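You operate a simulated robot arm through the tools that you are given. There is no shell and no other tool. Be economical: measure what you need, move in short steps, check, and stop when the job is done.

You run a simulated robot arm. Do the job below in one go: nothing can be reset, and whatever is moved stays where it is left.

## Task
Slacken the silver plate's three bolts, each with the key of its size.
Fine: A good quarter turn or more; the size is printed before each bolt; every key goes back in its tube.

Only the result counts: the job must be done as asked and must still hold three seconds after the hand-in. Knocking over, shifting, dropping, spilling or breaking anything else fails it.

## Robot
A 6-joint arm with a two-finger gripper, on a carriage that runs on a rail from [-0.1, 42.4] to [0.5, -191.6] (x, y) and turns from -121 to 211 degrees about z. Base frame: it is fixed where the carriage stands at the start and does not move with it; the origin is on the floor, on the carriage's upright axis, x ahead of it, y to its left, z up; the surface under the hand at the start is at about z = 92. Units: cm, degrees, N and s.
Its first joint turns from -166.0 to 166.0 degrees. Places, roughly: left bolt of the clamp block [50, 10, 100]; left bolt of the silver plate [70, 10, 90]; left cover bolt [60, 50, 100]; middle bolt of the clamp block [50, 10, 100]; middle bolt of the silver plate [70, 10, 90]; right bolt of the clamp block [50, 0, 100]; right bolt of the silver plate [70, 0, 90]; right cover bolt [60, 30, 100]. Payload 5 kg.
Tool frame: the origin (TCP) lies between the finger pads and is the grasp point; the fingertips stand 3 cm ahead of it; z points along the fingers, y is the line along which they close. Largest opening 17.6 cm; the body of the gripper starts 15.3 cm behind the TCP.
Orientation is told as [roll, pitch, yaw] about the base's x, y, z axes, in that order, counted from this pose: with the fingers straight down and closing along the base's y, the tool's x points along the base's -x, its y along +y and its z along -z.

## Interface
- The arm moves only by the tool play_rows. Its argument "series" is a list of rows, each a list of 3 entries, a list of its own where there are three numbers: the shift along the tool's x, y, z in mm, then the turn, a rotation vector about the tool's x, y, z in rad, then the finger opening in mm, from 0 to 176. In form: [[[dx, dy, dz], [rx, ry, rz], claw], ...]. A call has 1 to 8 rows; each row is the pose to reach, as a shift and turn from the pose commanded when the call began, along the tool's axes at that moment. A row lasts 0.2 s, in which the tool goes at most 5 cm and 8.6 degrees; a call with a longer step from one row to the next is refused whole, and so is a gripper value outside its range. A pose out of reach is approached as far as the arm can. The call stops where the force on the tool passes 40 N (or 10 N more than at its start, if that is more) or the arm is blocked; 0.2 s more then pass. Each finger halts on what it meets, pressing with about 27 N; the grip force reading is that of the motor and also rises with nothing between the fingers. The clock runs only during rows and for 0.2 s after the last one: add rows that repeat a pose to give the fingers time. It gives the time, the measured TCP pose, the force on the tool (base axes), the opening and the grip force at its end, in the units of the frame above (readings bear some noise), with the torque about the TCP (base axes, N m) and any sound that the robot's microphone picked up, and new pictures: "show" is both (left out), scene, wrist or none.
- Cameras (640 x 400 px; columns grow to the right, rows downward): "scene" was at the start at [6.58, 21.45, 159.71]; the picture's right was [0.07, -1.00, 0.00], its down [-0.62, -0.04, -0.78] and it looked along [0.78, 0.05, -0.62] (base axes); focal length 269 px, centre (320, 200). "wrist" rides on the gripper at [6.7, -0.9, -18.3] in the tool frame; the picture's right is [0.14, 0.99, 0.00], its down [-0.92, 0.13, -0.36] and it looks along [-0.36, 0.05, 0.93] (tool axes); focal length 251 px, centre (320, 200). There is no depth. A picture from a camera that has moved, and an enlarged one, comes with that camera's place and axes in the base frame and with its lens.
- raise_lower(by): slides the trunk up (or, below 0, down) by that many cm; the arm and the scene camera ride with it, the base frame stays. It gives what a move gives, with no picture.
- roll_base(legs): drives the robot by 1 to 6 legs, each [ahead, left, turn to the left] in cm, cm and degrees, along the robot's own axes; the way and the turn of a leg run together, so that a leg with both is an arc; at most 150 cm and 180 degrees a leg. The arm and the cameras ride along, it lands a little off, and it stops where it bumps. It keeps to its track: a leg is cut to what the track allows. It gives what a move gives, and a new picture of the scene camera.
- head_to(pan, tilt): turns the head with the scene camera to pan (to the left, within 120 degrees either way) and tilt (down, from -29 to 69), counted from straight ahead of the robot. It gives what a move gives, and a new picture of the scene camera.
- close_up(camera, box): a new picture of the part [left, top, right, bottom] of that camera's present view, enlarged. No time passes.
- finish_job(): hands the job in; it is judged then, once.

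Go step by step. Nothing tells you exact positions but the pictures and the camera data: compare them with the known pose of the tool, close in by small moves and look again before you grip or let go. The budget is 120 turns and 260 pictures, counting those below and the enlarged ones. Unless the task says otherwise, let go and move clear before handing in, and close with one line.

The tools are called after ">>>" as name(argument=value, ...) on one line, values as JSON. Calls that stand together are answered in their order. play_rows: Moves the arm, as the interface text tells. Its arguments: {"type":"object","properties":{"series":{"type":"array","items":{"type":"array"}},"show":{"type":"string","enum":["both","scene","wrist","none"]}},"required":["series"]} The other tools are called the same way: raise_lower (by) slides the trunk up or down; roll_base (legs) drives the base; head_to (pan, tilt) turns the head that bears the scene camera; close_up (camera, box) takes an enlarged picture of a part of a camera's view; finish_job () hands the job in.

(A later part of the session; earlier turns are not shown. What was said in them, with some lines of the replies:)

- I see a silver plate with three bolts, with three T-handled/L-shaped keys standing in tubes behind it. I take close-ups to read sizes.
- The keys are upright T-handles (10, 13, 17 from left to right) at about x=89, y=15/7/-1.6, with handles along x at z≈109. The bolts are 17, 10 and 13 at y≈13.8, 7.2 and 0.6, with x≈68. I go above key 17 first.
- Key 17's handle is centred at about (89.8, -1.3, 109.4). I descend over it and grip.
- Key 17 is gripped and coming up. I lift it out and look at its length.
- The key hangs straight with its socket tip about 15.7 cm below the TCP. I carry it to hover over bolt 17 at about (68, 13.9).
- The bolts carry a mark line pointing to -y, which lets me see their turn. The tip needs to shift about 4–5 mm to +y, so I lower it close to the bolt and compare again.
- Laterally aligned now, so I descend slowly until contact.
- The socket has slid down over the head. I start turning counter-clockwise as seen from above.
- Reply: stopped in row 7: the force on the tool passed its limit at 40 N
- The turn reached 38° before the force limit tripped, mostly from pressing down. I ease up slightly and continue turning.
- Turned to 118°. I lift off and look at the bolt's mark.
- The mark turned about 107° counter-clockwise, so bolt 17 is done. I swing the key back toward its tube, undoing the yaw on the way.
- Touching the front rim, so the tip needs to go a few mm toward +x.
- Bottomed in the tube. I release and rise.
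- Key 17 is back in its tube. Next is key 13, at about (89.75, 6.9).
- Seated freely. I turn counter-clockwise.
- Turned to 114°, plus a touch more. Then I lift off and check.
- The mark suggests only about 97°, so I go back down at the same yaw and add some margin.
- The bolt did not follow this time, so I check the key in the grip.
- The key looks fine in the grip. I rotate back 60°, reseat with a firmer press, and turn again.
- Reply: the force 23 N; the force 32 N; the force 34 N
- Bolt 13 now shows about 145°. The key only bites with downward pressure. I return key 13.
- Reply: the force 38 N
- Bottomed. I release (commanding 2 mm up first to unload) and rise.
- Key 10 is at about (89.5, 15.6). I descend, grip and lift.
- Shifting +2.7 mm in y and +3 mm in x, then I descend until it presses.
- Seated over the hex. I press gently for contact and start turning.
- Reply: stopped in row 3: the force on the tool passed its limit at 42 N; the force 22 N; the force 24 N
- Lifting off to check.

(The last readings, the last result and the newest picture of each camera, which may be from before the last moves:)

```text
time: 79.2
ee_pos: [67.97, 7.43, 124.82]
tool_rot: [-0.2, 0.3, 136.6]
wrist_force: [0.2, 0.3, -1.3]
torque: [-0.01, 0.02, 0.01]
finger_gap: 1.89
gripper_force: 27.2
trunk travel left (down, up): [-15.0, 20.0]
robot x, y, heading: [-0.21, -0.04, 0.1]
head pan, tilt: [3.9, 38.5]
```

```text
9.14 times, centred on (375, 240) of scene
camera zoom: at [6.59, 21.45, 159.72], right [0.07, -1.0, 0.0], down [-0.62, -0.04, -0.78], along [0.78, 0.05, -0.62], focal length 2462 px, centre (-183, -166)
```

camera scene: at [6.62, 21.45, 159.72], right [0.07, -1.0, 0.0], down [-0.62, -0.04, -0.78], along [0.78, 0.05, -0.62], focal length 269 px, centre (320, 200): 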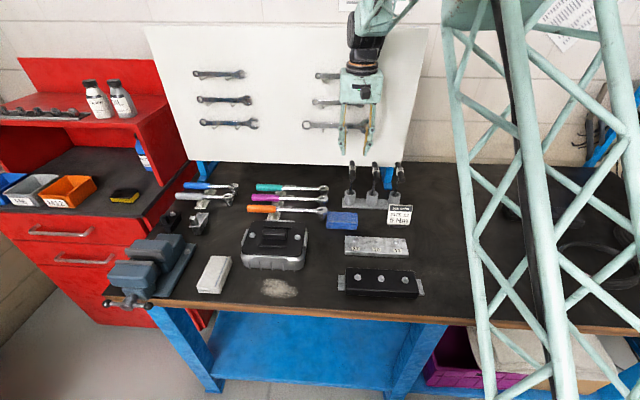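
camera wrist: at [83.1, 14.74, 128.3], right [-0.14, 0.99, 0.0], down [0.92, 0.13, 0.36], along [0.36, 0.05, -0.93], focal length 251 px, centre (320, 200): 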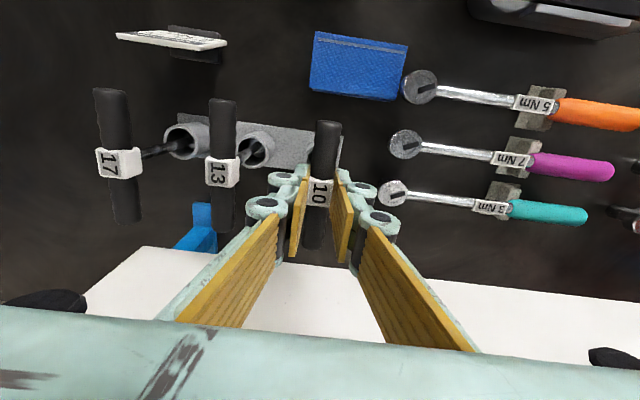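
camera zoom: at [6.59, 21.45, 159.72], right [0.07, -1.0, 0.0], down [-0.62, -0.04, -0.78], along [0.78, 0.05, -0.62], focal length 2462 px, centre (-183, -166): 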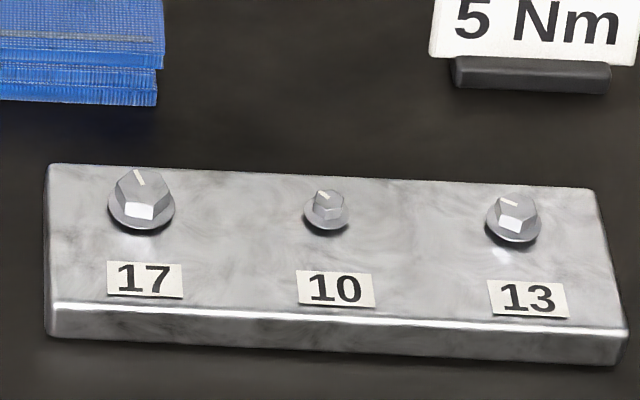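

Bolt 10 shows about 130°, bolt 13 about 145° and bolt 17 about 110°. I return key 10.

>>> play_rows(series=[[[2, -16, 0], [0, 0, 0.145], 0], [[4, -32, 0], [0, 0, 0.29], 0], [[6, -48, 0], [0, 0, 0.435], 0], [[8, -64, 0], [0, 0, 0.58], 0], [[10, -80, 0], [0, 0, 0.725], 0], [[12, -96, 0], [0, 0, 0.87], 0], [[14, -112, 0], [0, 0, 1.015], 0], [[16.5, -128, 0], [0, 0, 1.16], 0]], show="none")

>>> play_rows(series=[[[0, 0, 0], [0, 0, 0.149], 0], [[0, 0, 0], [0, 0, 0.298], 0], [[0, 0, 0], [0, 0, 0.447], 0], [[0, 0, 0], [0, 0, 0.596], 0], [[0, 0, 0], [0, 0, 0.745], 0], [[0, 0, 0], [0, 0, 0.894], 0], [[0, 0, 0], [0, 0, 1.043], 0], [[0, 0, 0], [0, 0, 1.19], 0]], show="none")

>>> play_rows(series=[[[0, 0, 0], [0, 0, 0.033], 0], [[0, 0, 0], [0, 0, 0.033], 0]], show="none")

```text
time: 81.0
ee_pos: [78.05, 15.74, 124.98]
tool_rot: [-0.3, 0.0, 69.9]
wrist_force: [-0.9, -0.3, -0.5]
torque: [0.02, -0.06, -0.04]
finger_gap: 1.89
gripper_force: 27.1
trunk travel left (down, up): [-15.0, 20.0]
robot x, y, heading: [0.05, -0.13, -0.1]
head pan, tilt: [3.9, 38.5]
```

```text
time: 82.8
ee_pos: [78.18, 15.77, 124.94]
tool_rot: [0.1, -0.3, 1.8]
wrist_force: [-0.4, 0.2, -1.2]
torque: [-0.01, 0.0, 0.02]
finger_gap: 1.9
gripper_force: 27.5
trunk travel left (down, up): [-15.0, 20.0]
robot x, y, heading: [-0.17, -0.2, 0.0]
head pan, tilt: [3.9, 38.5]
```

```text
time: 83.3
ee_pos: [78.13, 15.63, 124.97]
tool_rot: [0.0, -0.4, -0.1]
wrist_force: [0.5, 0.0, -1.6]
torque: [0.01, 0.0, -0.02]
finger_gap: 1.9
gripper_force: 27.1
trunk travel left (down, up): [-15.0, 20.0]
robot x, y, heading: [0.28, -0.05, -0.0]
head pan, tilt: [3.9, 38.5]
```

>>> play_rows(series=[[[-40, 0, 0], [0, 0, 0], 0], [[-80, 0, 0], [0, 0, 0], 0], [[-116, 0, 0], [0, 0, 0], 0], [[-116, 0, 40], [0, 0, 0], 0], [[-116, 0, 80], [0, 0, 0], 0], [[-116, 0, 98], [0, 0, 0], 0], [[-116, 0, 98], [0, 0, 0], 0]], show="none")

>>> close_up(camera="scene", box=[330, 175, 370, 200])

```text
time: 85.0
ee_pos: [89.85, 15.64, 115.14]
tool_rot: [0.0, -0.3, 0.0]
wrist_force: [-0.6, -1.2, -1.8]
torque: [0.03, 0.03, 0.01]
finger_gap: 1.9
gripper_force: 26.9
trunk travel left (down, up): [-15.0, 20.0]
robot x, y, heading: [0.33, -0.12, -0.0]
head pan, tilt: [3.9, 38.5]
```

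```text
16.00 times, centred on (350, 188) of scene
camera zoom: at [6.6, 21.45, 159.72], right [0.07, -1.0, 0.0], down [-0.62, -0.04, -0.78], along [0.78, 0.05, -0.62], focal length 4309 px, centre (-160, 400)
```

zoom: 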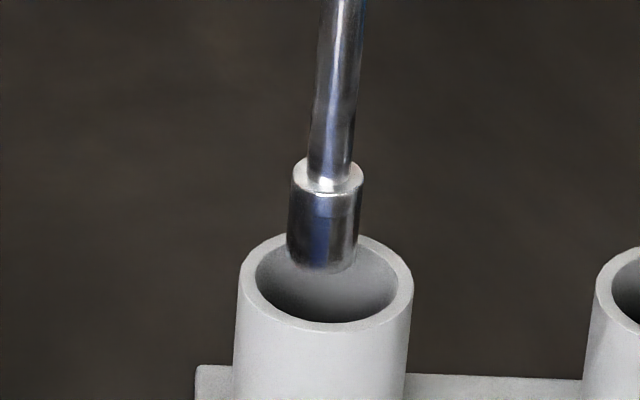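

Aligned over its tube, so I lower it to the bottom.

>>> play_rows(series=[[[0, -0.5, 10], [0, 0, 0], 0], [[0, -0.5, 20], [0, 0, 0], 0], [[0, -0.5, 32], [0, 0, 0], 0], [[0, -0.5, 44], [0, 0, 0], 0], [[0, -0.5, 52], [0, 0, 0], 0], [[0, -0.5, 55], [0, 0, 0], 0], [[0, -0.5, 57], [0, 0, 0], 0]], show="none")

>>> play_rows(series=[[[0, 0, 1], [0, 0, 0], 0], [[0, 0, 1.5], [0, 0, 0], 0]], show="none")

```text
time: 86.5
ee_pos: [89.75, 15.77, 109.48]
tool_rot: [0.0, -0.3, -0.1]
wrist_force: [0.0, -0.5, 0.9]
torque: [-0.02, 0.03, 0.0]
finger_gap: 1.9
gripper_force: 26.9
trunk travel left (down, up): [-15.0, 20.0]
robot x, y, heading: [0.31, -0.13, -0.2]
head pan, tilt: [3.9, 38.5]
```

```text
time: 87.2
ee_pos: [89.82, 15.58, 109.48]
tool_rot: [0.0, -0.4, 0.0]
wrist_force: [-1.8, 1.4, 12.0]
torque: [0.05, 0.39, 0.02]
finger_gap: 1.89
gripper_force: 26.8
trunk travel left (down, up): [-15.0, 20.0]
robot x, y, heading: [0.46, 0.15, -0.1]
head pan, tilt: [3.9, 38.5]
```

>>> play_rows(series=[[[0, 0, -1], [0, 0, 0], 0], [[0, 0, -1], [0, 0, 0], 15], [[0, 0, -1], [0, 0, 0], 40], [[0, 0, -1], [0, 0, 0], 54], [[0, 0, -40], [0, 0, 0], 54], [[0, 0, -80], [0, 0, 0], 54], [[0, 0, -120], [0, 0, 0], 54], [[0, 0, -160], [0, 0, 0], 54]], show="none")

>>> play_rows(series=[[[40, 0, -40], [0, 0, 0], 54], [[80, 0, -70], [0, 0, 0], 54], [[80, 0, -70], [0, 0, 0], 54]])

>>> close_up(camera="scene", box=[330, 150, 430, 260])

>>> close_up(camera="wrist", box=[240, 60, 400, 160])

```text
time: 89.0
ee_pos: [89.83, 15.78, 125.33]
tool_rot: [0.0, -0.2, -0.1]
wrist_force: [0.6, -0.1, -0.5]
torque: [-0.04, 0.06, -0.02]
finger_gap: 5.43
gripper_force: 0.1
trunk travel left (down, up): [-15.0, 20.0]
robot x, y, heading: [0.19, -0.18, 0.1]
head pan, tilt: [3.9, 38.5]
```

```text
refused: row 1 steps farther than a row can; nothing moved
```

```text
3.64 times, centred on (380, 205) of scene
camera zoom: at [6.6, 21.45, 159.72], right [0.07, -1.0, 0.0], down [-0.62, -0.04, -0.78], along [0.78, 0.05, -0.62], focal length 979 px, centre (102, 182)
```

zoom: 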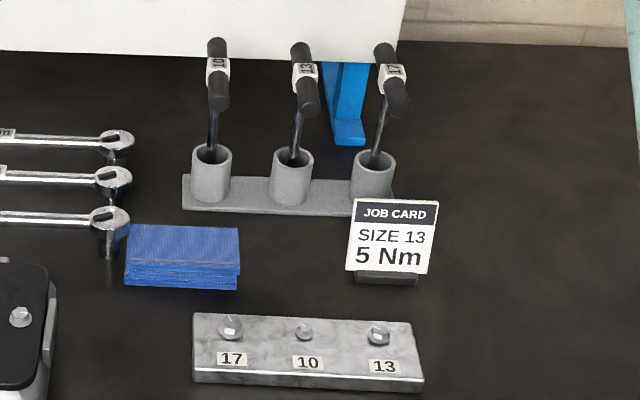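

```text
4.00 times, centred on (320, 110) of wrist
camera zoom: at [83.07, 15.03, 143.49], right [-0.14, 0.99, 0.0], down [0.92, 0.13, 0.37], along [0.36, 0.05, -0.93], focal length 1006 px, centre (320, 560)
```

zoom: 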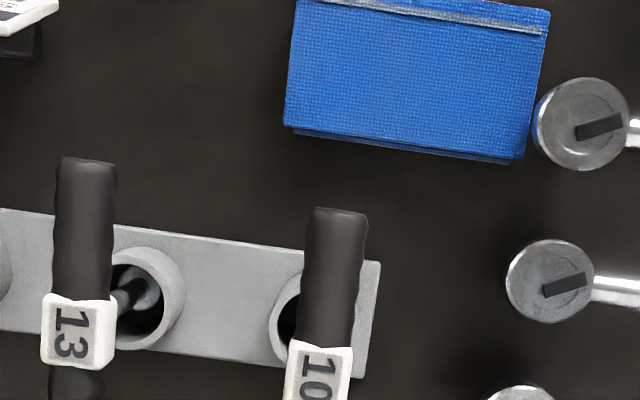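

All three keys are back in their tubes, the three marks are turned well past 90°, and the gripper is clear above the keys. I hand in.

>>> finish_job()

```text
The job is handed in.
```

I slackened the silver plate's three bolts counter-clockwise, each with its own key: about 110° for 17, 130° for 10 and 145° for 13, judged from the marks on the bolt heads. All three keys are back in their tubes, and the job is handed in.
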